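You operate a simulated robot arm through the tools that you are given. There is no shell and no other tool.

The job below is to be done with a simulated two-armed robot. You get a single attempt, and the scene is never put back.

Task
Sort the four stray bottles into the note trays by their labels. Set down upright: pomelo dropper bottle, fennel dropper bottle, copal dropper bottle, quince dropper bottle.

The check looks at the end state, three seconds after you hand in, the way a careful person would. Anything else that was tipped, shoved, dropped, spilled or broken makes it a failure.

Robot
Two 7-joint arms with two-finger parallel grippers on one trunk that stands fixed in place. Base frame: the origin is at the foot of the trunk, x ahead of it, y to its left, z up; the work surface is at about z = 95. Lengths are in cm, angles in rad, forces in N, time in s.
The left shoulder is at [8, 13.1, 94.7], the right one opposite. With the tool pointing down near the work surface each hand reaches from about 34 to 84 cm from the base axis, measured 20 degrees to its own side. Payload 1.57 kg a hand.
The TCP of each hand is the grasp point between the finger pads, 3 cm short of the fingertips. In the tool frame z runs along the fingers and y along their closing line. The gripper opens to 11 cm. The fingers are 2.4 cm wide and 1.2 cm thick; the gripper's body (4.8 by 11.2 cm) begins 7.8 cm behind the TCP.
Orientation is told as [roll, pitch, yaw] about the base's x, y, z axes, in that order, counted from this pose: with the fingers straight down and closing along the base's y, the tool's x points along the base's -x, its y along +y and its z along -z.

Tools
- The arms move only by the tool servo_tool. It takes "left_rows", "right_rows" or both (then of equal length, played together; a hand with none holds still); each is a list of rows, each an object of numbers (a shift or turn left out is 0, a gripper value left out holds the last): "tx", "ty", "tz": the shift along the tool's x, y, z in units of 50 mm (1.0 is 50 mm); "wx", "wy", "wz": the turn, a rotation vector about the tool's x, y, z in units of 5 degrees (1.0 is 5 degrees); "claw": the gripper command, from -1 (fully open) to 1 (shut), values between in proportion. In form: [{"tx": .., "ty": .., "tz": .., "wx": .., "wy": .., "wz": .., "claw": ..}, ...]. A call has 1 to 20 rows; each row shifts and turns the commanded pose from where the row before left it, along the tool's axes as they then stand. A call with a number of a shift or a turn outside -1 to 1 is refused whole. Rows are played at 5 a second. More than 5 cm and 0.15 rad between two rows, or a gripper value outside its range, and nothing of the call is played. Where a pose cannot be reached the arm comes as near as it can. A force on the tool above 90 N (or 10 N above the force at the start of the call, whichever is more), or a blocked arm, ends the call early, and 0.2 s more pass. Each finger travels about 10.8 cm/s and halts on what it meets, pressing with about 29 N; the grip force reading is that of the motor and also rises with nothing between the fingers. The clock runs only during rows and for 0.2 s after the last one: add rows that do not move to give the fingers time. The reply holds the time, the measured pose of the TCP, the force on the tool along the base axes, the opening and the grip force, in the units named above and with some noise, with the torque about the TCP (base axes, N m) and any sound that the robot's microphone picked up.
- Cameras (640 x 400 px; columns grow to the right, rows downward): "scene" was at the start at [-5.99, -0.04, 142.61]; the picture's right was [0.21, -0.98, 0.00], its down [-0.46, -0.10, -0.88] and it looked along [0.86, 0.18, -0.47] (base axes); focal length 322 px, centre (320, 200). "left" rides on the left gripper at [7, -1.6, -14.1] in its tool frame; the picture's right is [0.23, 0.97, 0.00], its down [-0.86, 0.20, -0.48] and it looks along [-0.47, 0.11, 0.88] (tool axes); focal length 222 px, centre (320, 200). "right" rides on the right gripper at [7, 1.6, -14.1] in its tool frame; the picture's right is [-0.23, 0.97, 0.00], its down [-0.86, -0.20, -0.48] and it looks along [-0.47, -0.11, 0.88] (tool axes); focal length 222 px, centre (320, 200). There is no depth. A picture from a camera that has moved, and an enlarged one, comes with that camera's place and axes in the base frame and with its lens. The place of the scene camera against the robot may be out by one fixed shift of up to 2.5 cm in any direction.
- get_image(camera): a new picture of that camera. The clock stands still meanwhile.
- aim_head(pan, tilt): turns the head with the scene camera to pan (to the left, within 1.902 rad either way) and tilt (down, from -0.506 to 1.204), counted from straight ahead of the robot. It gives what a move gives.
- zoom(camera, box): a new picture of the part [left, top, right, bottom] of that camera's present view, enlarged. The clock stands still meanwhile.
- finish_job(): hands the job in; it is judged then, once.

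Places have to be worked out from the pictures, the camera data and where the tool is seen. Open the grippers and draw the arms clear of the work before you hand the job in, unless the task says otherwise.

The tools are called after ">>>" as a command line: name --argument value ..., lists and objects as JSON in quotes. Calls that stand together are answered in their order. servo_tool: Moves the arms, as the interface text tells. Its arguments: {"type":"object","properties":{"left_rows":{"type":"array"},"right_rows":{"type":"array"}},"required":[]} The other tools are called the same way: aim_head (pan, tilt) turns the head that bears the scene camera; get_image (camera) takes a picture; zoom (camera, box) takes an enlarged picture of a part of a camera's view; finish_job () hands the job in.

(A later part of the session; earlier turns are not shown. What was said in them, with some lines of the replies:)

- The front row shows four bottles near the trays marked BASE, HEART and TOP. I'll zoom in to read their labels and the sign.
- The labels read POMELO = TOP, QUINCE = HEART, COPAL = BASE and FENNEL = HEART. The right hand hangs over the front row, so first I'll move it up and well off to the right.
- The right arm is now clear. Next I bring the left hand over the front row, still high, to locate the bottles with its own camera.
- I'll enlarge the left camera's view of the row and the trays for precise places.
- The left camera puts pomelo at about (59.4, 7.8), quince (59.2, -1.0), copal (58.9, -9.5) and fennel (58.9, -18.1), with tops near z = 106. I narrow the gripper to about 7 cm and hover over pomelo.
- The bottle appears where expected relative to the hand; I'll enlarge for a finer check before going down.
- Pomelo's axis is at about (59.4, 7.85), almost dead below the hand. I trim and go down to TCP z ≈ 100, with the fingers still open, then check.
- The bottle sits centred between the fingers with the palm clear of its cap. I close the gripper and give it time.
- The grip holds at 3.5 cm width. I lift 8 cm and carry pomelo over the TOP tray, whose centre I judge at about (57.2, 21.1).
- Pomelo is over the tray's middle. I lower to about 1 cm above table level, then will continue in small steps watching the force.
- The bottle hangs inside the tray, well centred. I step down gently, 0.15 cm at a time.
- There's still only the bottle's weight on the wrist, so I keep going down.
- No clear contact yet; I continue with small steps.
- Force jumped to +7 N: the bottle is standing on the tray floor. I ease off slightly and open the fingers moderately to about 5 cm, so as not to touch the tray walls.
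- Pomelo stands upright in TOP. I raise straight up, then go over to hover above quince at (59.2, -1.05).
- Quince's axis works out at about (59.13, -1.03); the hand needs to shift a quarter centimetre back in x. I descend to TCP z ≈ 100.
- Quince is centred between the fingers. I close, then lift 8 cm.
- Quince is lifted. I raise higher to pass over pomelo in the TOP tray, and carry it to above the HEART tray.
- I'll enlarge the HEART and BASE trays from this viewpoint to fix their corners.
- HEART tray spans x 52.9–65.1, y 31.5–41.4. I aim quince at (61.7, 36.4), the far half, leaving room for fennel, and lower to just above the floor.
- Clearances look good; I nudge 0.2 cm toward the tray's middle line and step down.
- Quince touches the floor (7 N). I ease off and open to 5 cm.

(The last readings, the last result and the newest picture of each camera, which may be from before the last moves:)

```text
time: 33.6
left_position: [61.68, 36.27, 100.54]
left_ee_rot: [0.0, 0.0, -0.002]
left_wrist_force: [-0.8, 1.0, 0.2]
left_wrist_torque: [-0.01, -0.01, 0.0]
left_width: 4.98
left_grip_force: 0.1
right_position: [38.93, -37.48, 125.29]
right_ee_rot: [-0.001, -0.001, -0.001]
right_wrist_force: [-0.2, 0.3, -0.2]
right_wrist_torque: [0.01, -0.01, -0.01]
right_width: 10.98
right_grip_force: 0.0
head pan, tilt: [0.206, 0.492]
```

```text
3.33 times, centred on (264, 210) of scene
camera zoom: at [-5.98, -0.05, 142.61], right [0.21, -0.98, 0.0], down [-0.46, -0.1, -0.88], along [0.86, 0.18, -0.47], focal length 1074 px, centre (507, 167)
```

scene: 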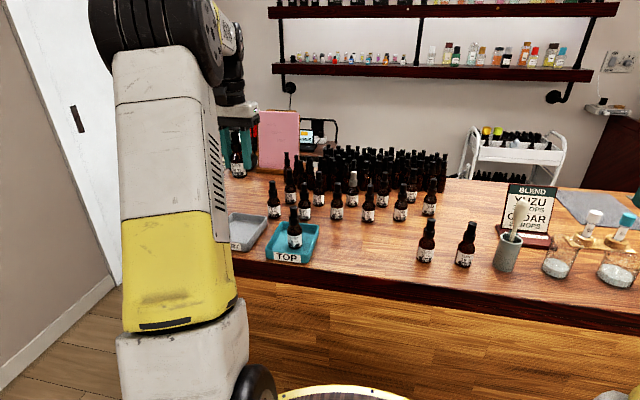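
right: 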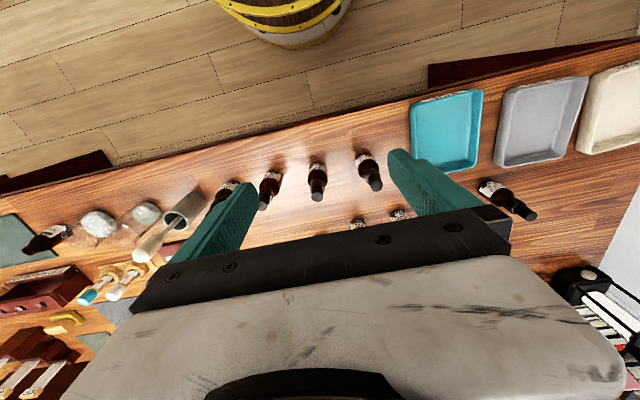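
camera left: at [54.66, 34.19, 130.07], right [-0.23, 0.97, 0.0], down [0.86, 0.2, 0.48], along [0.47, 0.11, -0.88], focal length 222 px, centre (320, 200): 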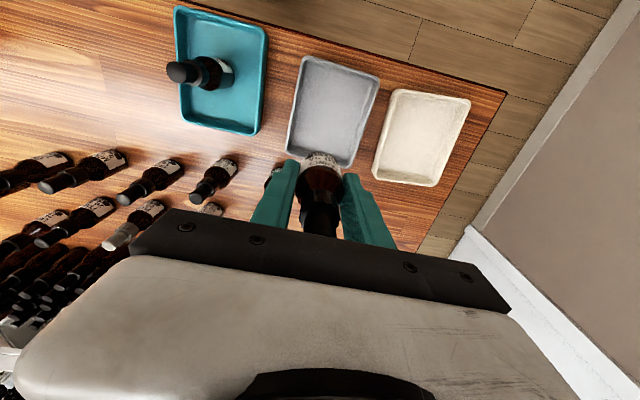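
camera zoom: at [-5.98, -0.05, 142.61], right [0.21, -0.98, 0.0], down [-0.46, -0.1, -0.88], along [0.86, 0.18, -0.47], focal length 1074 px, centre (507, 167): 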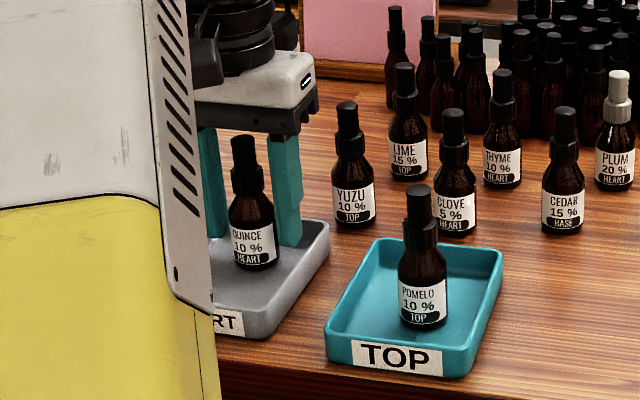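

Quince stands upright in HEART. Raising, then travelling to hover over copal at about (58.9, -9.5).

>>> servo_tool --left_rows '[{"tz": -0.3}, {"tz": -0.5}, {"tz": -0.6}, {"tz": -0.7}, {"tz": -0.7}, {"tz": -0.7, "claw": -0.27}, {"ty": -0.5, "tx": 0.03}, {"ty": -0.8, "tx": 0.05}, {"ty": -0.8, "tx": 0.05}, {"ty": -0.8, "tx": 0.05}, {"ty": -0.8, "tx": 0.05}, {"ty": -0.8, "tx": 0.05}, {"ty": -0.8, "tx": 0.05}, {"ty": -0.8, "tx": 0.05}, {"ty": -0.8, "tx": 0.05}, {"ty": -0.8, "tx": 0.05}, {"ty": -0.8, "tx": 0.05}, {"ty": -0.66, "tx": 0.03}, {}, {}]'

>>> zoom --camera "left" --box '[272, 100, 368, 160]'

>>> get_image --camera "scene"

>>> get_image --camera "left"

```text
time: 37.8
left_position: [58.97, -9.58, 118.2]
left_ee_rot: [0.001, 0.0, 0.002]
left_wrist_force: [1.8, -1.2, 0.0]
left_wrist_torque: [-0.01, -0.01, 0.0]
left_width: 6.99
left_grip_force: 0.1
right_position: [39.08, -37.47, 125.39]
right_ee_rot: [0.001, 0.0, 0.001]
right_wrist_force: [0.0, -0.1, 0.5]
right_wrist_torque: [-0.01, 0.0, 0.0]
right_width: 11.02
right_grip_force: 0.1
head pan, tilt: [0.206, 0.492]
```

```text
6.67 times, centred on (320, 130) of left
camera zoom: at [52.11, -11.19, 132.33], right [-0.23, 0.97, 0.0], down [0.86, 0.2, 0.48], along [0.47, 0.11, -0.88], focal length 1481 px, centre (320, 667)
```

zoom: 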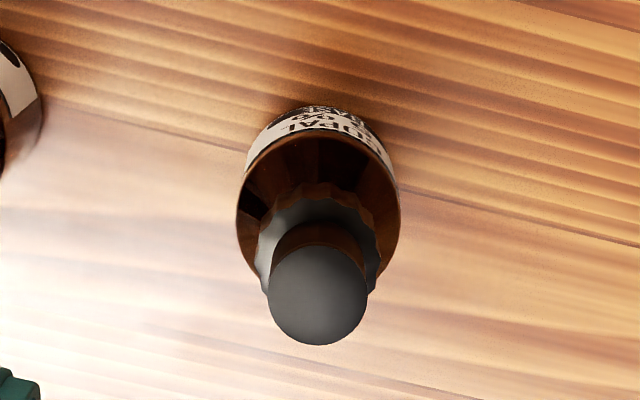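

```text
taken
```

scene: 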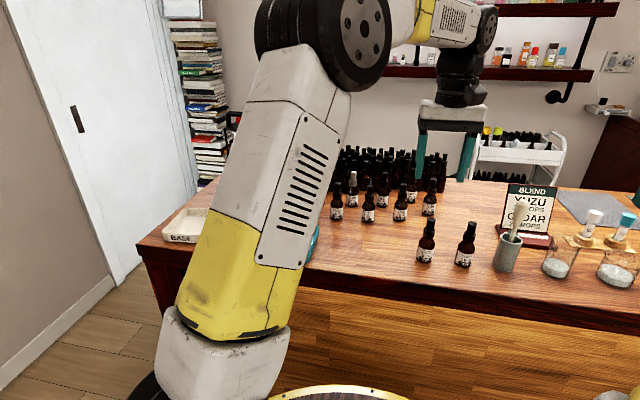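

```text
taken
camera left: at [52.11, -11.19, 132.33], right [-0.23, 0.97, 0.0], down [0.86, 0.2, 0.48], along [0.47, 0.11, -0.88], focal length 222 px, centre (320, 200)
```

left: 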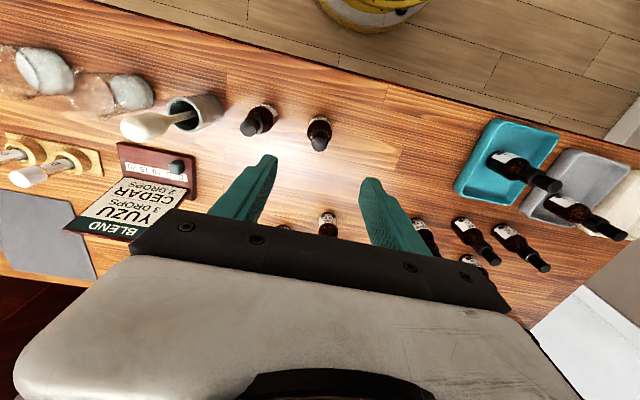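

Copal's axis lies 0.37 cm nearer and 0.1 cm right of the hand. I trim and descend to z ≈ 100; fennel's edge at y ≈ -16.3 is clear of the finger at -14.4.

>>> servo_tool --left_rows '[{"tx": 0.07, "ty": -0.02, "tz": 0.5}, {"tz": 0.5}, {"tz": 0.5}, {"tz": 0.5}, {"tz": 0.5}, {"tz": 0.4}, {"tz": 0.4}, {"tz": 0.32}, {}]'

>>> zoom --camera "scene" --box '[350, 170, 510, 280]'

>>> get_image --camera "left"

```text
time: 39.8
left_position: [58.44, -9.53, 100.05]
left_ee_rot: [0.0, -0.002, 0.001]
left_wrist_force: [-0.9, -0.3, -0.2]
left_wrist_torque: [0.0, -0.01, -0.02]
left_width: 7.0
left_grip_force: 0.0
right_position: [39.09, -37.33, 125.26]
right_ee_rot: [-0.001, -0.001, 0.0]
right_wrist_force: [0.3, -0.2, -0.8]
right_wrist_torque: [0.01, -0.02, 0.01]
right_width: 11.0
right_grip_force: 0.1
head pan, tilt: [0.206, 0.492]
```

```text
3.64 times, centred on (430, 225) of scene
camera zoom: at [-5.99, -0.06, 142.61], right [0.21, -0.98, 0.0], down [-0.46, -0.1, -0.88], along [0.86, 0.18, -0.47], focal length 1172 px, centre (-80, 109)
```

zoom: 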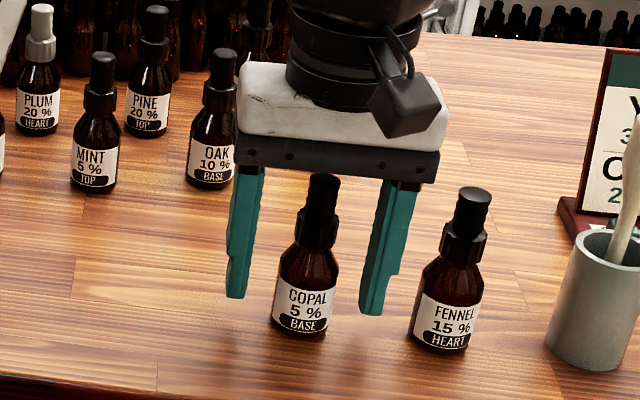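

```text
taken
camera left: at [51.59, -11.16, 114.07], right [-0.23, 0.97, 0.0], down [0.86, 0.2, 0.48], along [0.47, 0.11, -0.88], focal length 222 px, centre (320, 200)
```

left: 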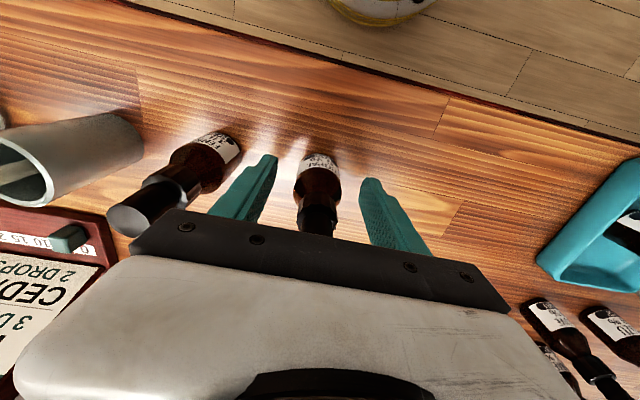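

Copal is centred between the fingers. I close and lift straight to z ≈ 116, enough to clear the bottles already in trays.

>>> servo_tool --left_rows '[{"claw": 0.2}, {"claw": 0.5}, {"claw": 1}, {}, {}, {"tz": -0.2}, {"tz": -0.4}, {"tz": -0.5}, {"tz": -0.6}, {"tz": -0.7}, {"tz": -0.5}, {"tz": -0.3}, {}]'

>>> get_image --camera "scene"

```text
time: 42.6
left_position: [58.44, -9.55, 115.83]
left_ee_rot: [-0.001, 0.001, 0.002]
left_wrist_force: [1.2, -0.6, -0.8]
left_wrist_torque: [0.02, 0.02, -0.01]
left_width: 3.49
left_grip_force: 28.6
right_position: [39.19, -37.44, 125.34]
right_ee_rot: [-0.001, -0.001, 0.0]
right_wrist_force: [-0.7, 0.2, -0.7]
right_wrist_torque: [0.0, 0.04, 0.01]
right_width: 11.0
right_grip_force: 0.0
head pan, tilt: [0.206, 0.492]
```

```text
taken
```

scene: 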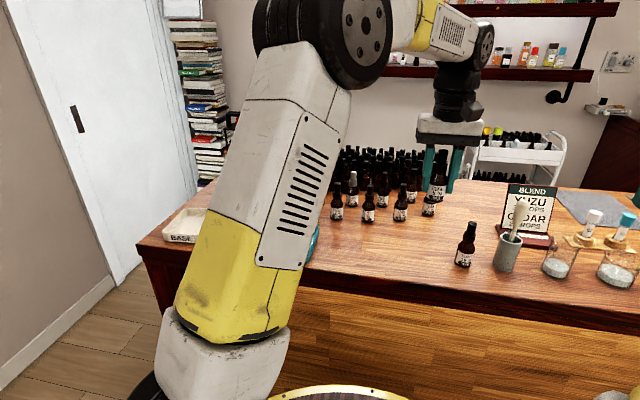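

Copal is up. Carry it across, passing above the TOP and HEART trays, to above the BASE tray at about (59.3, 49.5).

>>> servo_tool --left_rows '[{"ty": 0.4}, {"ty": 0.75, "tx": -0.01}, {"ty": 0.75, "tx": -0.01}, {"ty": 0.75, "tx": -0.01}, {"ty": 0.75, "tx": -0.01}, {"ty": 0.75, "tx": -0.01}, {"ty": 0.75, "tx": -0.01}, {"ty": 0.75, "tx": -0.01}, {"ty": 0.75, "tx": -0.01}, {"ty": 0.75, "tx": -0.01}, {"ty": 0.75, "tx": -0.01}, {"ty": 0.75, "tx": -0.01}, {"ty": 0.75, "tx": -0.01}, {"ty": 0.75, "tx": -0.01}, {"ty": 0.75, "tx": -0.01}, {"ty": 0.6, "tx": -0.02}, {"ty": 0.31}, {}, {}]'

>>> zoom --camera "left" --box '[200, 20, 440, 220]'

>>> get_image --camera "scene"

```text
time: 46.6
left_position: [59.5, 49.44, 116.15]
left_ee_rot: [0.0, 0.0, 0.0]
left_wrist_force: [0.2, 0.2, -1.6]
left_wrist_torque: [-0.02, 0.01, -0.02]
left_width: 3.49
left_grip_force: 29.3
right_position: [39.04, -37.33, 125.36]
right_ee_rot: [-0.001, -0.001, 0.0]
right_wrist_force: [-0.1, -0.7, 0.1]
right_wrist_torque: [-0.01, 0.0, -0.03]
right_width: 10.99
right_grip_force: 0.1
head pan, tilt: [0.206, 0.492]
```

```text
2.00 times, centred on (320, 120) of left
camera zoom: at [52.48, 47.79, 130.25], right [-0.23, 0.97, 0.0], down [0.86, 0.2, 0.48], along [0.47, 0.11, -0.88], focal length 444 px, centre (320, 360)
```

zoom: 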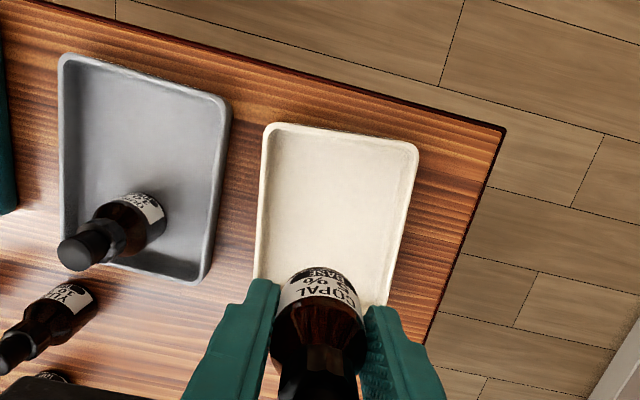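

```text
taken
```

scene: 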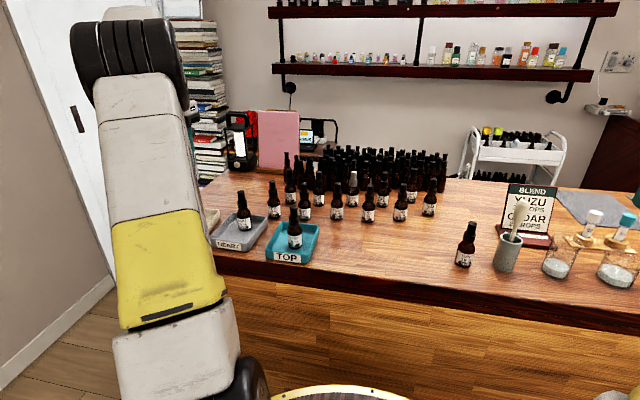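

BASE tray's centre works out at (59.2, 50.0), turned by about 0.1 rad. I trim over it and lower to just above the floor.

>>> servo_tool --left_rows '[{"ty": 0.11, "tx": 0.04, "tz": 0.4}, {"tz": 0.5}, {"tz": 0.5}, {"tz": 0.5}, {"tz": 0.4}, {"tz": 0.4}, {"tz": 0.2}, {"tz": 0.1}, {}]'

>>> zoom --camera "left" --box '[220, 60, 420, 260]'

>>> zoom --camera "scene" --box '[160, 170, 328, 270]'

```text
time: 48.6
left_position: [59.1, 50.01, 100.85]
left_ee_rot: [0.001, 0.0, 0.0]
left_wrist_force: [-0.1, 0.1, -1.0]
left_wrist_torque: [-0.01, 0.0, -0.02]
left_width: 3.47
left_grip_force: 29.4
right_position: [39.13, -37.35, 125.44]
right_ee_rot: [0.001, 0.001, 0.001]
right_wrist_force: [0.5, 1.1, 0.1]
right_wrist_torque: [0.02, -0.04, 0.01]
right_width: 10.98
right_grip_force: 0.1
head pan, tilt: [0.206, 0.492]
```

```text
2.00 times, centred on (320, 160) of left
camera zoom: at [52.22, 48.47, 114.97], right [-0.23, 0.97, 0.0], down [0.86, 0.2, 0.48], along [0.47, 0.11, -0.88], focal length 444 px, centre (320, 280)
```

zoom: 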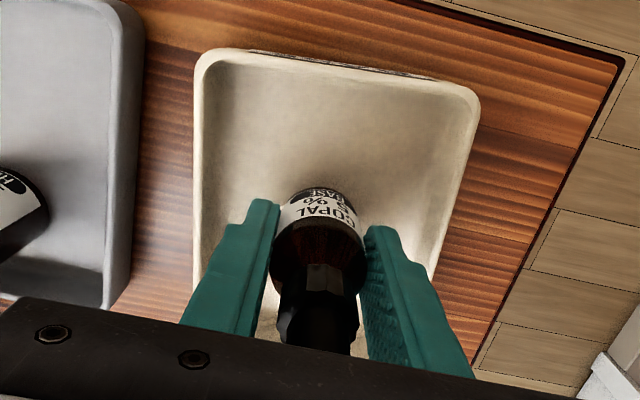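

```text
3.81 times, centred on (244, 220) of scene
camera zoom: at [-5.98, -0.04, 142.61], right [0.21, -0.98, 0.0], down [-0.46, -0.1, -0.88], along [0.86, 0.18, -0.47], focal length 1228 px, centre (610, 124)
```

zoom: 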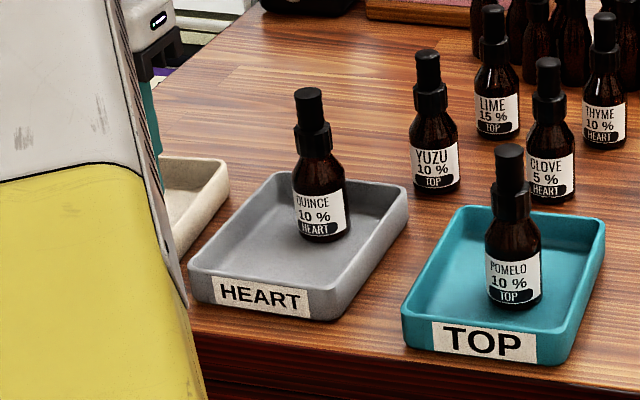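

Copal hangs centred over BASE. I step down to contact.

>>> servo_tool --left_rows '[{"tz": 0.04}, {}]'

>>> servo_tool --left_rows '[{"tz": 0.03}, {}]'

>>> servo_tool --left_rows '[{"tz": 0.02}, {}]'

```text
time: 49.2
left_position: [59.19, 50.2, 100.84]
left_ee_rot: [0.0, 0.001, 0.001]
left_wrist_force: [-0.4, -0.3, -0.9]
left_wrist_torque: [-0.01, 0.01, 0.04]
left_width: 3.51
left_grip_force: 28.9
right_position: [39.06, -37.43, 125.31]
right_ee_rot: [0.0, 0.001, -0.002]
right_wrist_force: [0.2, -0.1, -0.1]
right_wrist_torque: [0.02, 0.0, 0.01]
right_width: 11.0
right_grip_force: 0.1
head pan, tilt: [0.206, 0.492]
```

```text
time: 49.8
left_position: [59.26, 50.13, 100.52]
left_ee_rot: [0.0, -0.001, -0.001]
left_wrist_force: [0.7, -1.0, -2.1]
left_wrist_torque: [-0.01, -0.02, -0.01]
left_width: 3.46
left_grip_force: 29.3
right_position: [39.12, -37.38, 125.33]
right_ee_rot: [0.001, 0.0, 0.0]
right_wrist_force: [-1.2, -0.9, -0.2]
right_wrist_torque: [-0.01, -0.02, 0.02]
right_width: 10.99
right_grip_force: 0.1
head pan, tilt: [0.206, 0.492]
```

```text
time: 50.4
left_position: [59.02, 49.96, 100.52]
left_ee_rot: [0.0, 0.0, 0.0]
left_wrist_force: [-0.8, 0.1, -1.5]
left_wrist_torque: [-0.04, -0.02, 0.01]
left_width: 3.5
left_grip_force: 29.7
right_position: [39.03, -37.47, 125.35]
right_ee_rot: [0.0, 0.001, -0.001]
right_wrist_force: [1.2, 0.2, -0.3]
right_wrist_torque: [0.01, -0.05, 0.02]
right_width: 11.01
right_grip_force: 0.1
head pan, tilt: [0.206, 0.492]
```

No contact yet; a little further.

>>> servo_tool --left_rows '[{"tz": 0.02}, {}]'

>>> servo_tool --left_rows '[{"tz": 0.015}, {}]'

```text
time: 51.0
left_position: [59.1, 50.09, 100.48]
left_ee_rot: [0.0, -0.001, 0.001]
left_wrist_force: [1.3, 0.4, 2.6]
left_wrist_torque: [0.01, -0.03, 0.03]
left_width: 3.48
left_grip_force: 28.8
right_position: [39.04, -37.46, 125.31]
right_ee_rot: [-0.001, -0.001, 0.0]
right_wrist_force: [-0.4, 0.7, 0.2]
right_wrist_torque: [0.0, 0.01, 0.01]
right_width: 11.0
right_grip_force: 0.1
head pan, tilt: [0.206, 0.492]
```

```text
time: 51.6
left_position: [59.09, 50.16, 100.37]
left_ee_rot: [0.002, -0.001, -0.001]
left_wrist_force: [-0.8, 0.0, 10.4]
left_wrist_torque: [-0.06, 0.01, -0.02]
left_width: 3.5
left_grip_force: 29.4
right_position: [39.09, -37.44, 125.45]
right_ee_rot: [0.001, 0.002, 0.0]
right_wrist_force: [0.1, -0.3, 0.1]
right_wrist_torque: [-0.03, 0.01, -0.02]
right_width: 10.99
right_grip_force: 0.0
head pan, tilt: [0.206, 0.492]
```

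Copal is firmly on the floor (10 N). I ease off and open to about 4.5 cm.

>>> servo_tool --left_rows '[{"tz": -0.013}, {"claw": 0.32}, {"claw": 0.25}, {"claw": 0.18}, {}]'

>>> zoom --camera "left" --box '[220, 60, 420, 260]'

```text
time: 52.8
left_position: [59.21, 50.1, 100.38]
left_ee_rot: [0.0, 0.0, 0.0]
left_wrist_force: [-0.4, -0.2, 0.4]
left_wrist_torque: [-0.03, 0.0, 0.0]
left_width: 4.5
left_grip_force: 0.0
right_position: [39.1, -37.5, 125.47]
right_ee_rot: [-0.001, 0.0, -0.001]
right_wrist_force: [0.2, -0.8, -0.4]
right_wrist_torque: [0.02, 0.01, 0.0]
right_width: 11.03
right_grip_force: 0.0
head pan, tilt: [0.206, 0.492]
```

```text
2.00 times, centred on (320, 160) of left
camera zoom: at [52.16, 48.44, 114.56], right [-0.23, 0.97, 0.0], down [0.86, 0.2, 0.48], along [0.47, 0.11, -0.88], focal length 444 px, centre (320, 280)
```

zoom: 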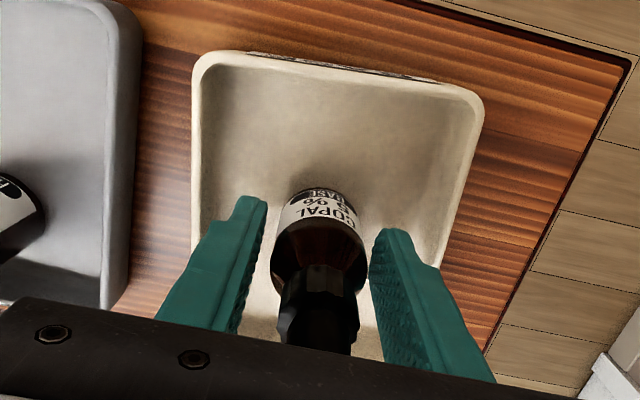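

Copal stands freely in BASE. I raise straight up and then head back along the row toward fennel at about (58.9, -18.1).

>>> servo_tool --left_rows '[{"tz": -0.3}, {"tz": -0.5}, {"tz": -0.6}, {"tz": -0.7}, {"tz": -0.7}, {"tz": -0.7, "claw": 0.0}, {"ty": -0.5}, {"ty": -0.8, "tx": 0.01}, {"ty": -0.8, "tx": 0.01}, {"ty": -0.8, "tx": 0.01}, {"ty": -0.8, "tx": 0.01}, {"ty": -0.8, "tx": 0.01}, {"ty": -0.8, "tx": 0.01}, {"ty": -0.8}, {"ty": -0.8}, {"ty": -0.8}, {"ty": -0.8}, {"ty": -0.8}, {"ty": -0.6}, {}]'

>>> get_image --camera "scene"

>>> get_image --camera "left"

```text
time: 57.0
left_position: [58.78, 0.43, 117.84]
left_ee_rot: [0.0, 0.0, 0.0]
left_wrist_force: [-0.9, 0.0, 0.2]
left_wrist_torque: [-0.03, 0.0, -0.03]
left_width: 5.45
left_grip_force: 0.2
right_position: [39.12, -37.47, 125.31]
right_ee_rot: [0.001, -0.002, 0.001]
right_wrist_force: [1.5, 0.6, -0.2]
right_wrist_torque: [-0.02, 0.01, 0.0]
right_width: 11.01
right_grip_force: 0.0
head pan, tilt: [0.206, 0.492]
```

```text
taken
```

scene: 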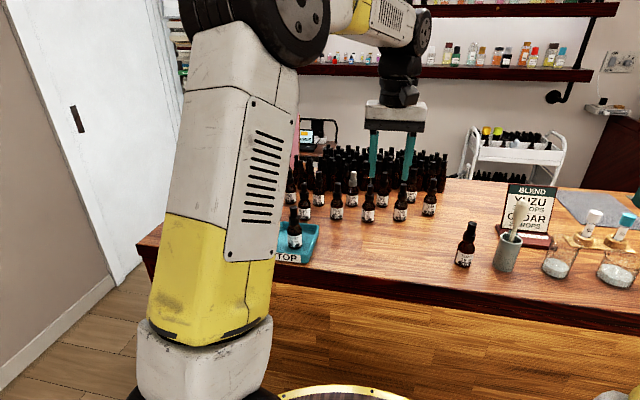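

```text
taken
camera left: at [51.81, -1.09, 131.91], right [-0.23, 0.97, 0.0], down [0.86, 0.2, 0.48], along [0.47, 0.11, -0.88], focal length 222 px, centre (320, 200)
```

left: 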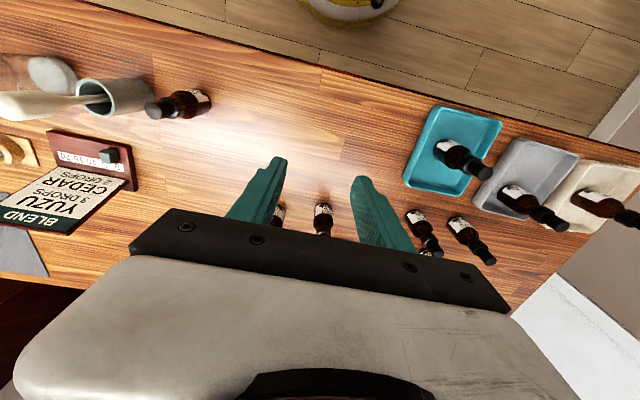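

All three placed bottles stand upright. I go on to hover over fennel.

>>> servo_tool --left_rows '[{"ty": -0.5}, {"ty": -0.7}, {"ty": -0.7}, {"ty": -0.7}, {"ty": -0.7}, {"ty": -0.4}, {}, {}]'

>>> zoom --camera "left" --box '[272, 100, 368, 160]'

>>> get_image --camera "left"

>>> zoom --camera "scene" --box '[400, 120, 600, 290]'

```text
time: 58.8
left_position: [58.62, -17.79, 117.94]
left_ee_rot: [0.0, -0.001, -0.001]
left_wrist_force: [-0.2, 0.6, -0.3]
left_wrist_torque: [0.0, 0.01, 0.01]
left_width: 5.48
left_grip_force: 0.1
right_position: [39.09, -37.48, 125.3]
right_ee_rot: [0.001, -0.001, -0.002]
right_wrist_force: [0.3, -0.6, 0.4]
right_wrist_torque: [0.01, 0.0, -0.04]
right_width: 10.98
right_grip_force: 0.0
head pan, tilt: [0.206, 0.492]
```

```text
6.67 times, centred on (320, 130) of left
camera zoom: at [51.67, -19.5, 132.06], right [-0.23, 0.97, 0.0], down [0.86, 0.2, 0.48], along [0.47, 0.11, -0.88], focal length 1481 px, centre (320, 667)
```

zoom: 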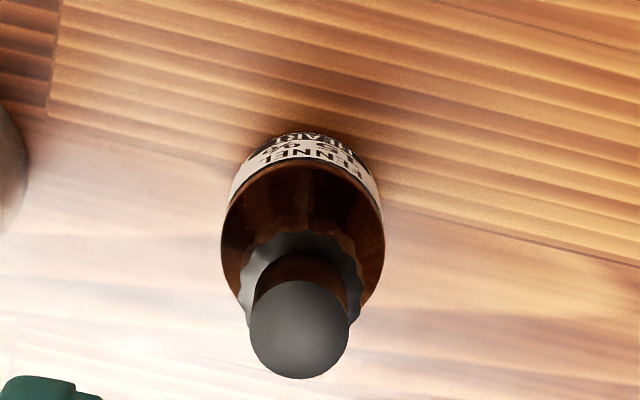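

```text
taken
camera left: at [51.67, -19.5, 132.06], right [-0.23, 0.97, 0.0], down [0.86, 0.2, 0.48], along [0.47, 0.11, -0.88], focal length 222 px, centre (320, 200)
```

left: 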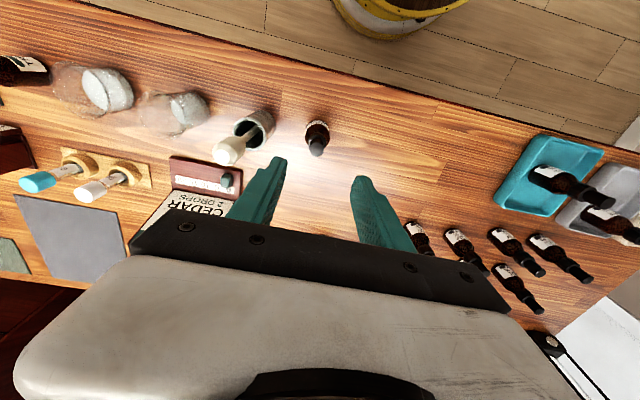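

```text
2.35 times, centred on (500, 205) of scene
camera zoom: at [-5.98, -0.06, 142.61], right [0.2, -0.98, 0.0], down [-0.46, -0.1, -0.88], along [0.86, 0.18, -0.47], focal length 758 px, centre (-104, 188)
```

zoom: 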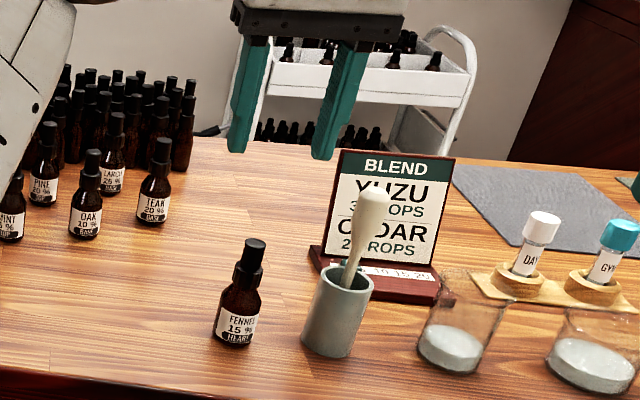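

Fennel lies 0.25 cm further and 0.3 cm to the right of the hand. The pestle head is near (59.6, -26.3, 111), leaving about 1.3 cm beside the gripper body; I descend halfway first and check.

>>> servo_tool --left_rows '[{"tx": -0.05, "ty": -0.06}, {"tz": 0.4}, {"tz": 0.5}, {"tz": 0.4}, {"tz": 0.3}, {}]'

>>> get_image --camera "left"

>>> zoom --camera "scene" --box '[400, 150, 560, 280]'

```text
time: 60.2
left_position: [59.04, -18.18, 110.05]
left_ee_rot: [0.0, -0.001, 0.0]
left_wrist_force: [0.5, 0.0, 1.0]
left_wrist_torque: [-0.01, 0.05, 0.05]
left_width: 5.5
left_grip_force: 0.1
right_position: [39.03, -37.53, 125.38]
right_ee_rot: [-0.001, 0.001, -0.001]
right_wrist_force: [-0.4, 0.0, -0.2]
right_wrist_torque: [0.01, -0.01, 0.0]
right_width: 10.99
right_grip_force: 0.1
head pan, tilt: [0.206, 0.492]
```

```text
taken
camera left: at [52.18, -19.81, 124.12], right [-0.23, 0.97, 0.0], down [0.86, 0.2, 0.48], along [0.47, 0.11, -0.88], focal length 222 px, centre (320, 200)
```

left: 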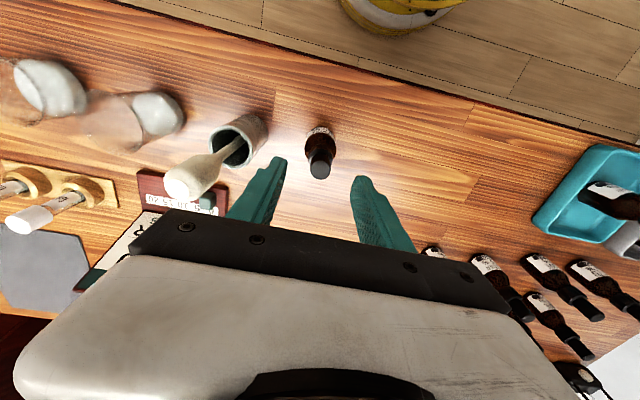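

```text
3.08 times, centred on (480, 215) of scene
camera zoom: at [-5.98, -0.06, 142.61], right [0.21, -0.98, 0.0], down [-0.46, -0.1, -0.88], along [0.86, 0.18, -0.47], focal length 992 px, centre (-172, 154)
```

zoom: 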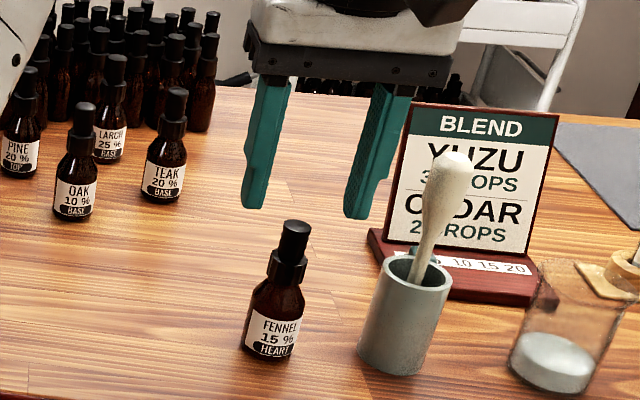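

The pestle head still measures about 1.5 cm outside the gripper body's path. I continue down to grasp height.

>>> servo_tool --left_rows '[{"tz": 0.4}, {"tz": 0.4}, {"tz": 0.4}, {"tz": 0.4}, {"tz": 0.25}, {"tz": 0.14}, {}]'

>>> get_image --camera "left"

>>> zoom --camera "scene" --box '[400, 170, 560, 280]'

```text
time: 61.8
left_position: [59.05, -18.24, 99.93]
left_ee_rot: [-0.001, 0.001, 0.001]
left_wrist_force: [0.2, 0.3, 0.2]
left_wrist_torque: [0.01, -0.01, 0.0]
left_width: 5.48
left_grip_force: 0.1
right_position: [39.06, -37.35, 125.33]
right_ee_rot: [-0.001, 0.0, -0.001]
right_wrist_force: [-0.4, 0.1, -0.9]
right_wrist_torque: [0.0, -0.02, 0.05]
right_width: 10.98
right_grip_force: 0.0
head pan, tilt: [0.206, 0.492]
```

```text
taken
camera left: at [52.13, -19.83, 113.99], right [-0.23, 0.97, 0.0], down [0.86, 0.2, 0.48], along [0.47, 0.11, -0.88], focal length 222 px, centre (320, 200)
```

left: 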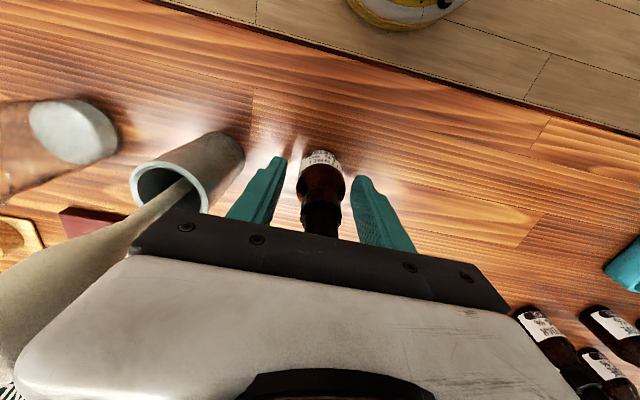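

```text
3.64 times, centred on (480, 225) of scene
camera zoom: at [-5.98, -0.06, 142.61], right [0.21, -0.98, 0.0], down [-0.46, -0.1, -0.88], along [0.86, 0.18, -0.47], focal length 1172 px, centre (-262, 109)
```

zoom: 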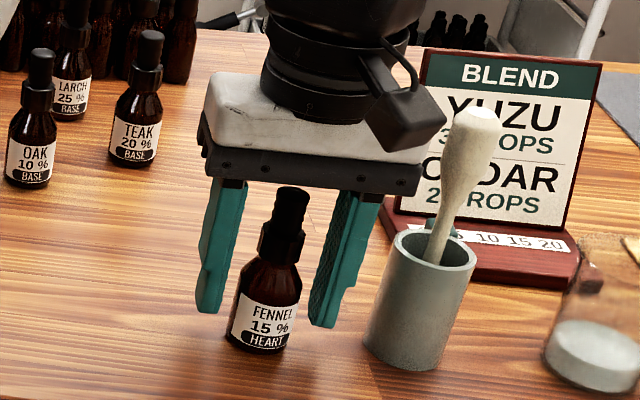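

Fennel is between the fingers and the pestle and mortar are untouched. I close and lift straight up to z ≈ 116.

>>> servo_tool --left_rows '[{"claw": 0.2}, {"claw": 0.5}, {"claw": 1}, {}, {}, {"tz": -0.2}, {"tz": -0.4}, {"tz": -0.5}, {"tz": -0.6}, {"tz": -0.7}, {"tz": -0.5}, {"tz": -0.3}, {}]'

>>> get_image --camera "scene"

```text
time: 64.6
left_position: [58.87, -18.28, 115.92]
left_ee_rot: [0.0, -0.002, 0.0]
left_wrist_force: [-0.3, 0.8, -1.5]
left_wrist_torque: [-0.03, 0.01, 0.03]
left_width: 3.45
left_grip_force: 29.1
right_position: [39.06, -37.42, 125.28]
right_ee_rot: [0.002, -0.001, 0.001]
right_wrist_force: [-0.2, 0.6, 0.0]
right_wrist_torque: [0.0, 0.04, -0.01]
right_width: 11.02
right_grip_force: 0.0
head pan, tilt: [0.206, 0.492]
```

```text
taken
```

scene: 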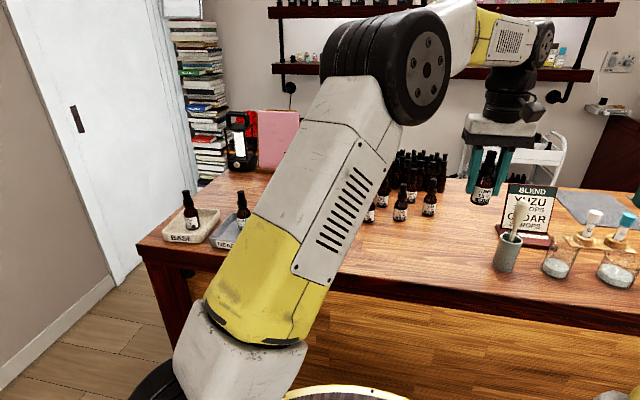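

Fennel is lifted. I carry it over to the near half of the HEART tray, at about (56.0, 36.45).

>>> servo_tool --left_rows '[{"ty": 0.4}, {"ty": 0.75, "tx": 0.04}, {"ty": 0.75, "tx": 0.04}, {"ty": 0.75, "tx": 0.04}, {"ty": 0.75, "tx": 0.04}, {"ty": 0.75, "tx": 0.04}, {"ty": 0.75, "tx": 0.04}, {"ty": 0.75, "tx": 0.04}, {"ty": 0.75, "tx": 0.04}, {"ty": 0.75, "tx": 0.04}, {"ty": 0.75, "tx": 0.04}, {"ty": 0.75, "tx": 0.04}, {"ty": 0.75, "tx": 0.04}, {"ty": 0.75, "tx": 0.04}, {"ty": 0.5, "tx": 0.04}, {"ty": 0.3, "tx": 0.02}, {}, {}]'

>>> zoom --camera "left" --box '[200, 20, 440, 220]'

>>> get_image --camera "scene"

```text
time: 68.4
left_position: [56.23, 36.58, 115.9]
left_ee_rot: [0.0, 0.001, 0.002]
left_wrist_force: [-0.3, -0.3, -1.0]
left_wrist_torque: [0.0, -0.02, -0.01]
left_width: 3.48
left_grip_force: 29.0
right_position: [38.99, -37.3, 125.29]
right_ee_rot: [-0.001, 0.002, 0.0]
right_wrist_force: [0.8, -0.6, 0.9]
right_wrist_torque: [-0.01, 0.0, -0.02]
right_width: 11.01
right_grip_force: 0.1
head pan, tilt: [0.206, 0.492]
```

```text
2.00 times, centred on (320, 120) of left
camera zoom: at [49.22, 34.91, 129.98], right [-0.23, 0.97, 0.0], down [0.86, 0.2, 0.48], along [0.47, 0.11, -0.88], focal length 444 px, centre (320, 360)
```

zoom: 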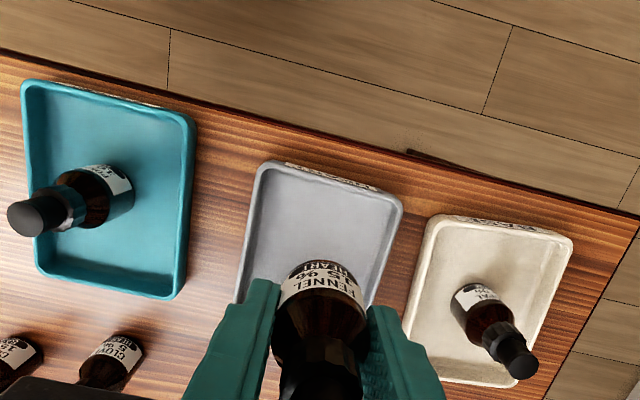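

```text
taken
```

scene: 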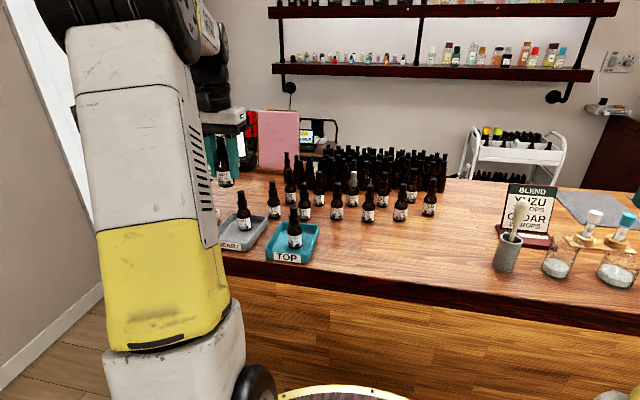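

Tray corners confirm the spot, with quince about 5.5 cm further away. I lower to just above the floor.

>>> servo_tool --left_rows '[{"tx": 0.02, "tz": 0.4}, {"tz": 0.5}, {"tz": 0.5}, {"tz": 0.5}, {"tz": 0.4}, {"tz": 0.4}, {"tz": 0.2}, {"tz": 0.1}, {}]'

>>> zoom --camera "left" --box '[220, 60, 420, 260]'

>>> zoom --camera "scene" --box '[190, 170, 328, 270]'

```text
time: 70.4
left_position: [56.03, 36.52, 100.93]
left_ee_rot: [0.0, 0.0, 0.0]
left_wrist_force: [0.0, 0.4, -1.1]
left_wrist_torque: [-0.01, 0.02, 0.03]
left_width: 3.48
left_grip_force: 29.5
right_position: [39.27, -37.47, 125.33]
right_ee_rot: [0.0, 0.0, -0.001]
right_wrist_force: [-0.2, 1.3, -0.5]
right_wrist_torque: [-0.02, -0.01, -0.05]
right_width: 10.98
right_grip_force: 0.1
head pan, tilt: [0.206, 0.492]
```

```text
2.00 times, centred on (320, 160) of left
camera zoom: at [49.11, 34.89, 115.0], right [-0.23, 0.97, 0.0], down [0.86, 0.2, 0.48], along [0.47, 0.11, -0.88], focal length 444 px, centre (320, 280)
```

zoom: 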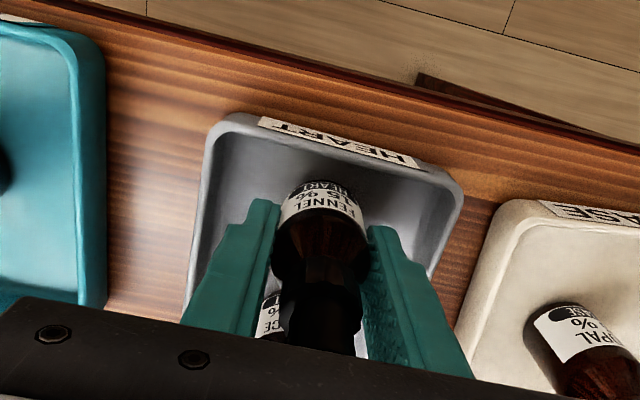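

```text
4.00 times, centred on (259, 220) of scene
camera zoom: at [-5.98, -0.05, 142.61], right [0.21, -0.98, 0.0], down [-0.46, -0.1, -0.88], along [0.86, 0.18, -0.47], focal length 1289 px, centre (564, 120)
```

zoom: 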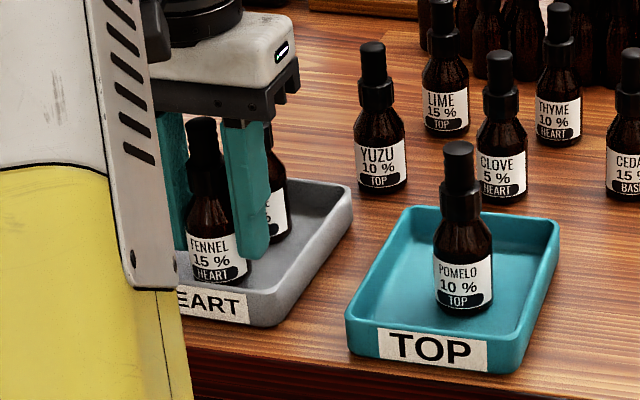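

The bottle's near edge looks close to the foot of the tray's front wall, so I enlarge to check before setting down.

>>> zoom --camera "left" --box '[270, 110, 390, 180]'

```text
5.33 times, centred on (330, 145) of left
camera zoom: at [49.11, 34.89, 115.0], right [-0.23, 0.97, 0.0], down [0.86, 0.2, 0.48], along [0.47, 0.11, -0.88], focal length 1185 px, centre (267, 493)
```

zoom: 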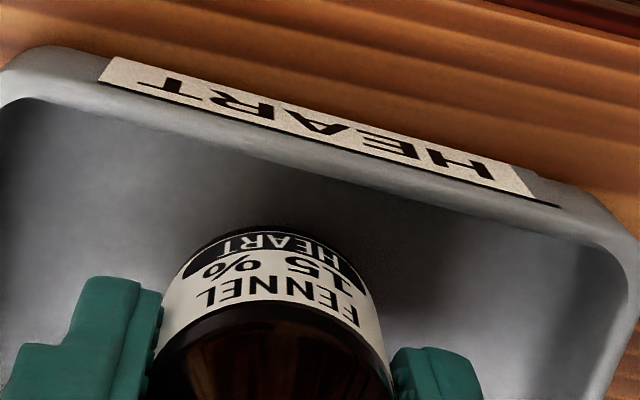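

To be safe I shift fennel 0.4 cm further into the tray (x ≈ 56.45, still about 1.7 cm clear of quince) and step down.

>>> servo_tool --left_rows '[{"tx": -0.08}, {"tz": 0.04}, {}]'

>>> servo_tool --left_rows '[{"tz": 0.03}, {}]'

>>> servo_tool --left_rows '[{"tz": 0.02}, {}]'

```text
time: 71.2
left_position: [56.31, 36.6, 100.76]
left_ee_rot: [0.0, 0.001, -0.001]
left_wrist_force: [-0.5, 0.2, -0.6]
left_wrist_torque: [0.04, -0.01, 0.01]
left_width: 3.45
left_grip_force: 29.2
right_position: [39.03, -37.49, 125.31]
right_ee_rot: [0.0, -0.002, 0.001]
right_wrist_force: [0.3, 0.7, -0.3]
right_wrist_torque: [-0.01, -0.02, -0.02]
right_width: 11.04
right_grip_force: 0.0
head pan, tilt: [0.206, 0.492]
```

```text
time: 71.8
left_position: [56.4, 36.41, 100.58]
left_ee_rot: [0.0, 0.001, 0.0]
left_wrist_force: [-0.6, 0.3, -0.9]
left_wrist_torque: [-0.01, 0.0, 0.03]
left_width: 3.44
left_grip_force: 29.2
right_position: [39.06, -37.35, 125.25]
right_ee_rot: [0.0, 0.001, 0.0]
right_wrist_force: [1.1, -0.2, 1.0]
right_wrist_torque: [0.0, 0.03, -0.02]
right_width: 11.02
right_grip_force: 0.1
head pan, tilt: [0.206, 0.492]
```

```text
time: 72.4
left_position: [56.47, 36.47, 100.56]
left_ee_rot: [0.002, 0.0, -0.002]
left_wrist_force: [0.1, 0.1, -1.1]
left_wrist_torque: [-0.02, 0.0, -0.01]
left_width: 3.45
left_grip_force: 28.7
right_position: [39.07, -37.39, 125.32]
right_ee_rot: [-0.001, -0.002, -0.001]
right_wrist_force: [0.6, 0.2, 0.3]
right_wrist_torque: [-0.02, 0.03, 0.04]
right_width: 11.01
right_grip_force: 0.2
head pan, tilt: [0.206, 0.492]
```

No contact yet; I keep stepping.

>>> servo_tool --left_rows '[{"tz": 0.02}, {}]'

>>> servo_tool --left_rows '[{"tz": 0.012}, {}]'

```text
time: 73.0
left_position: [56.37, 36.51, 100.53]
left_ee_rot: [0.0, -0.001, -0.001]
left_wrist_force: [0.1, 0.4, -1.4]
left_wrist_torque: [-0.01, 0.03, -0.02]
left_width: 3.47
left_grip_force: 28.6
right_position: [39.11, -37.47, 125.26]
right_ee_rot: [0.001, 0.0, 0.001]
right_wrist_force: [0.6, -0.2, -0.3]
right_wrist_torque: [-0.01, -0.02, 0.03]
right_width: 11.0
right_grip_force: 0.0
head pan, tilt: [0.206, 0.492]
```

```text
time: 73.6
left_position: [56.28, 36.55, 100.39]
left_ee_rot: [-0.001, -0.002, -0.001]
left_wrist_force: [-2.2, -0.6, 7.5]
left_wrist_torque: [0.04, 0.1, -0.01]
left_width: 3.45
left_grip_force: 29.3
right_position: [39.03, -37.48, 125.39]
right_ee_rot: [0.0, 0.001, 0.0]
right_wrist_force: [0.2, 0.9, 0.6]
right_wrist_torque: [-0.01, -0.02, -0.01]
right_width: 10.99
right_grip_force: 0.2
head pan, tilt: [0.206, 0.492]
```

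Fennel stands on the floor (7.5 N). I ease off and open to about 4.7 cm.

>>> servo_tool --left_rows '[{"tz": -0.009}, {"claw": 0.32}, {"claw": 0.23}, {"claw": 0.14}, {}]'

>>> zoom --camera "left" --box '[220, 60, 420, 260]'

>>> zoom --camera "scene" --box '[190, 170, 328, 270]'

```text
time: 74.8
left_position: [56.44, 36.33, 100.32]
left_ee_rot: [0.0, 0.002, -0.002]
left_wrist_force: [-0.1, -0.5, 0.0]
left_wrist_torque: [-0.03, 0.02, -0.02]
left_width: 4.75
left_grip_force: 0.1
right_position: [39.22, -37.42, 125.34]
right_ee_rot: [0.002, 0.0, 0.001]
right_wrist_force: [0.5, 0.3, -0.9]
right_wrist_torque: [0.0, 0.0, -0.04]
right_width: 11.01
right_grip_force: 0.0
head pan, tilt: [0.206, 0.492]
```

```text
2.00 times, centred on (320, 160) of left
camera zoom: at [49.5, 34.87, 114.54], right [-0.23, 0.97, 0.0], down [0.86, 0.2, 0.48], along [0.47, 0.11, -0.88], focal length 444 px, centre (320, 280)
```

zoom: 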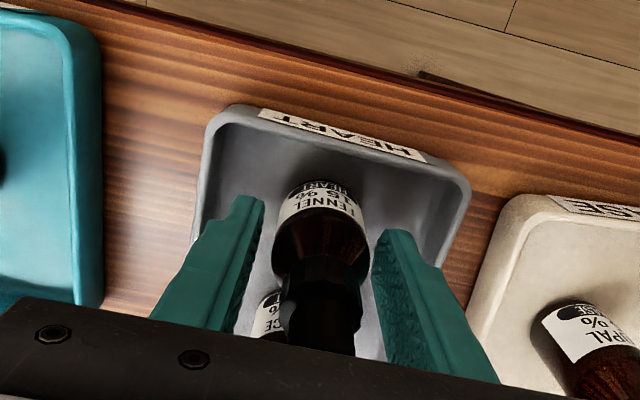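

```text
4.00 times, centred on (259, 220) of scene
camera zoom: at [-5.98, -0.05, 142.61], right [0.21, -0.98, 0.0], down [-0.46, -0.1, -0.88], along [0.86, 0.18, -0.47], focal length 1289 px, centre (564, 120)
```

zoom: 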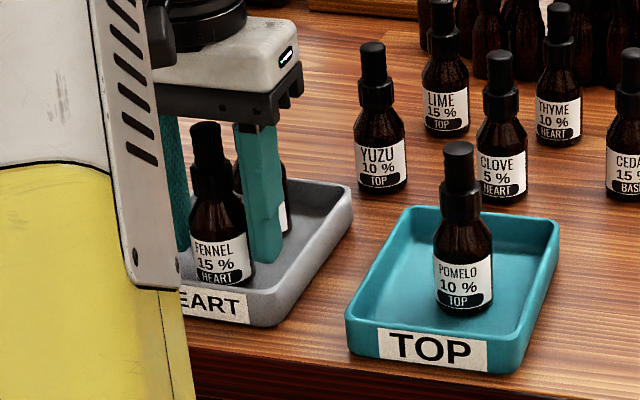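

Fennel stands free and upright beside quince. I raise straight up, open the gripper, and draw the left arm back toward its starting place.

>>> servo_tool --left_rows '[{"tz": -0.3}, {"tz": -0.5}, {"tz": -0.6}, {"tz": -0.7}, {"tz": -0.7}, {"tz": -0.8}, {"tz": -0.9, "claw": -1}, {"tx": 0.5}, {"tx": 0.7, "ty": 0.05}, {"tx": 0.7, "ty": 0.05}, {"tx": 0.7, "ty": 0.05}, {"tx": 0.7, "ty": 0.05}, {"tx": 0.7, "ty": 0.05}, {"tx": 0.4}, {}, {}]'

>>> get_image --camera "scene"

>>> get_image --camera "left"

```text
time: 78.2
left_position: [34.47, 37.81, 122.87]
left_ee_rot: [0.001, -0.001, 0.0]
left_wrist_force: [1.0, -0.6, 0.2]
left_wrist_torque: [0.0, 0.01, 0.03]
left_width: 11.0
left_grip_force: 0.0
right_position: [39.06, -37.45, 125.37]
right_ee_rot: [-0.001, -0.001, -0.001]
right_wrist_force: [-0.9, 0.6, -0.2]
right_wrist_torque: [0.04, 0.0, 0.02]
right_width: 11.02
right_grip_force: 0.1
head pan, tilt: [0.206, 0.492]
```

```text
taken
```

scene: 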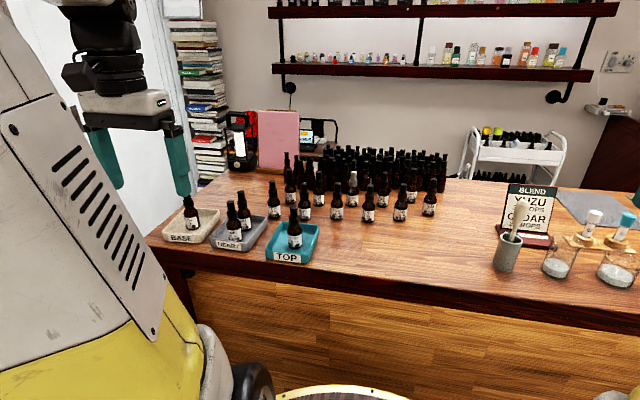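

```text
taken
camera left: at [27.51, 36.14, 136.88], right [-0.23, 0.97, 0.0], down [0.86, 0.2, 0.48], along [0.47, 0.11, -0.88], focal length 222 px, centre (320, 200)
```

left: 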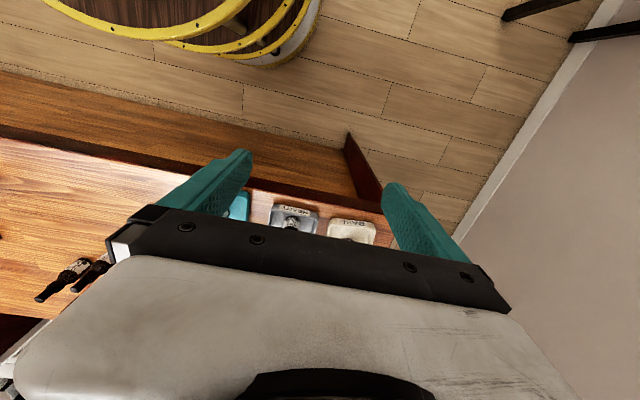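

The arms are clear. A last enlarged look at the trays and the rest of the table before handing in.

>>> zoom --camera "scene" --box '[150, 170, 330, 280]'

>>> zoom --camera "scene" --box '[460, 170, 640, 290]'

>>> zoom --camera "scene" --box '[250, 140, 460, 270]'

```text
3.56 times, centred on (240, 225) of scene
camera zoom: at [-6.0, -0.05, 142.61], right [0.21, -0.98, 0.0], down [-0.46, -0.1, -0.88], along [0.86, 0.18, -0.47], focal length 1146 px, centre (604, 111)
```

zoom: 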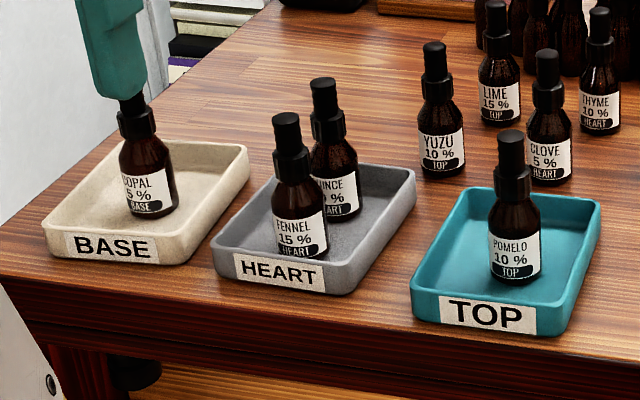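

```text
3.33 times, centred on (550, 230) of scene
camera zoom: at [-6.0, -0.05, 142.61], right [0.21, -0.98, 0.0], down [-0.46, -0.1, -0.88], along [0.86, 0.18, -0.47], focal length 1074 px, centre (-447, 100)
```

zoom: 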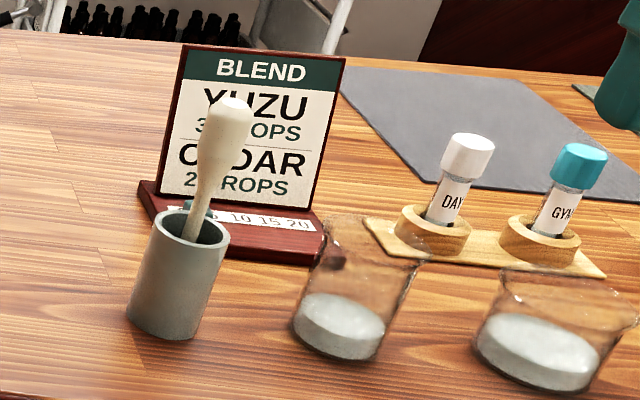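

```text
3.05 times, centred on (355, 205) of scene
camera zoom: at [-6.0, -0.05, 142.61], right [0.21, -0.98, 0.0], down [-0.46, -0.1, -0.88], along [0.86, 0.18, -0.47], focal length 982 px, centre (213, 185)
```

zoom: 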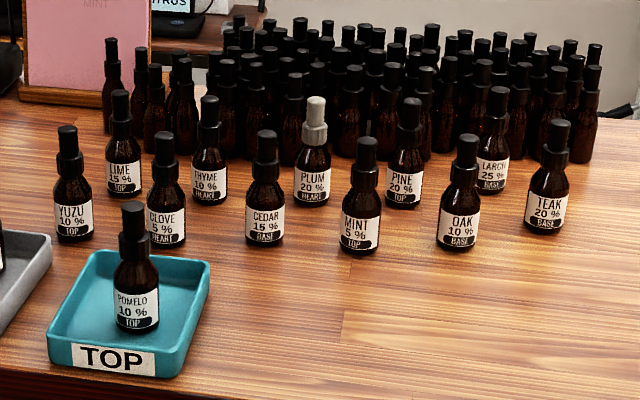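

All four bottles stand upright in the right trays: copal in BASE, fennel and quince in HEART, pomelo in TOP. Nothing else has moved and both hands are open and clear, so I hand in the job.

>>> finish_job

```text
The job is handed in.
```

All four stray bottles are upright in the trays that match their labels, and I handed the job in; no result of the check has come back.

| Bottle | Label | Tray |
|---|---|---|
| Pomelo | TOP | TOP |
| Quince | HEART | HEART, far half |
| Fennel | HEART | HEART, near half |
| Copal | BASE | BASE |

The left arm did all the lifting. I lowered each bottle until the wrist force showed it was standing on the tray floor, then released it. The last pictures show the other bottles, the mortar and pestle, the sign and the glassware standing as they did at the start. Both grippers are open and drawn clear of the work.
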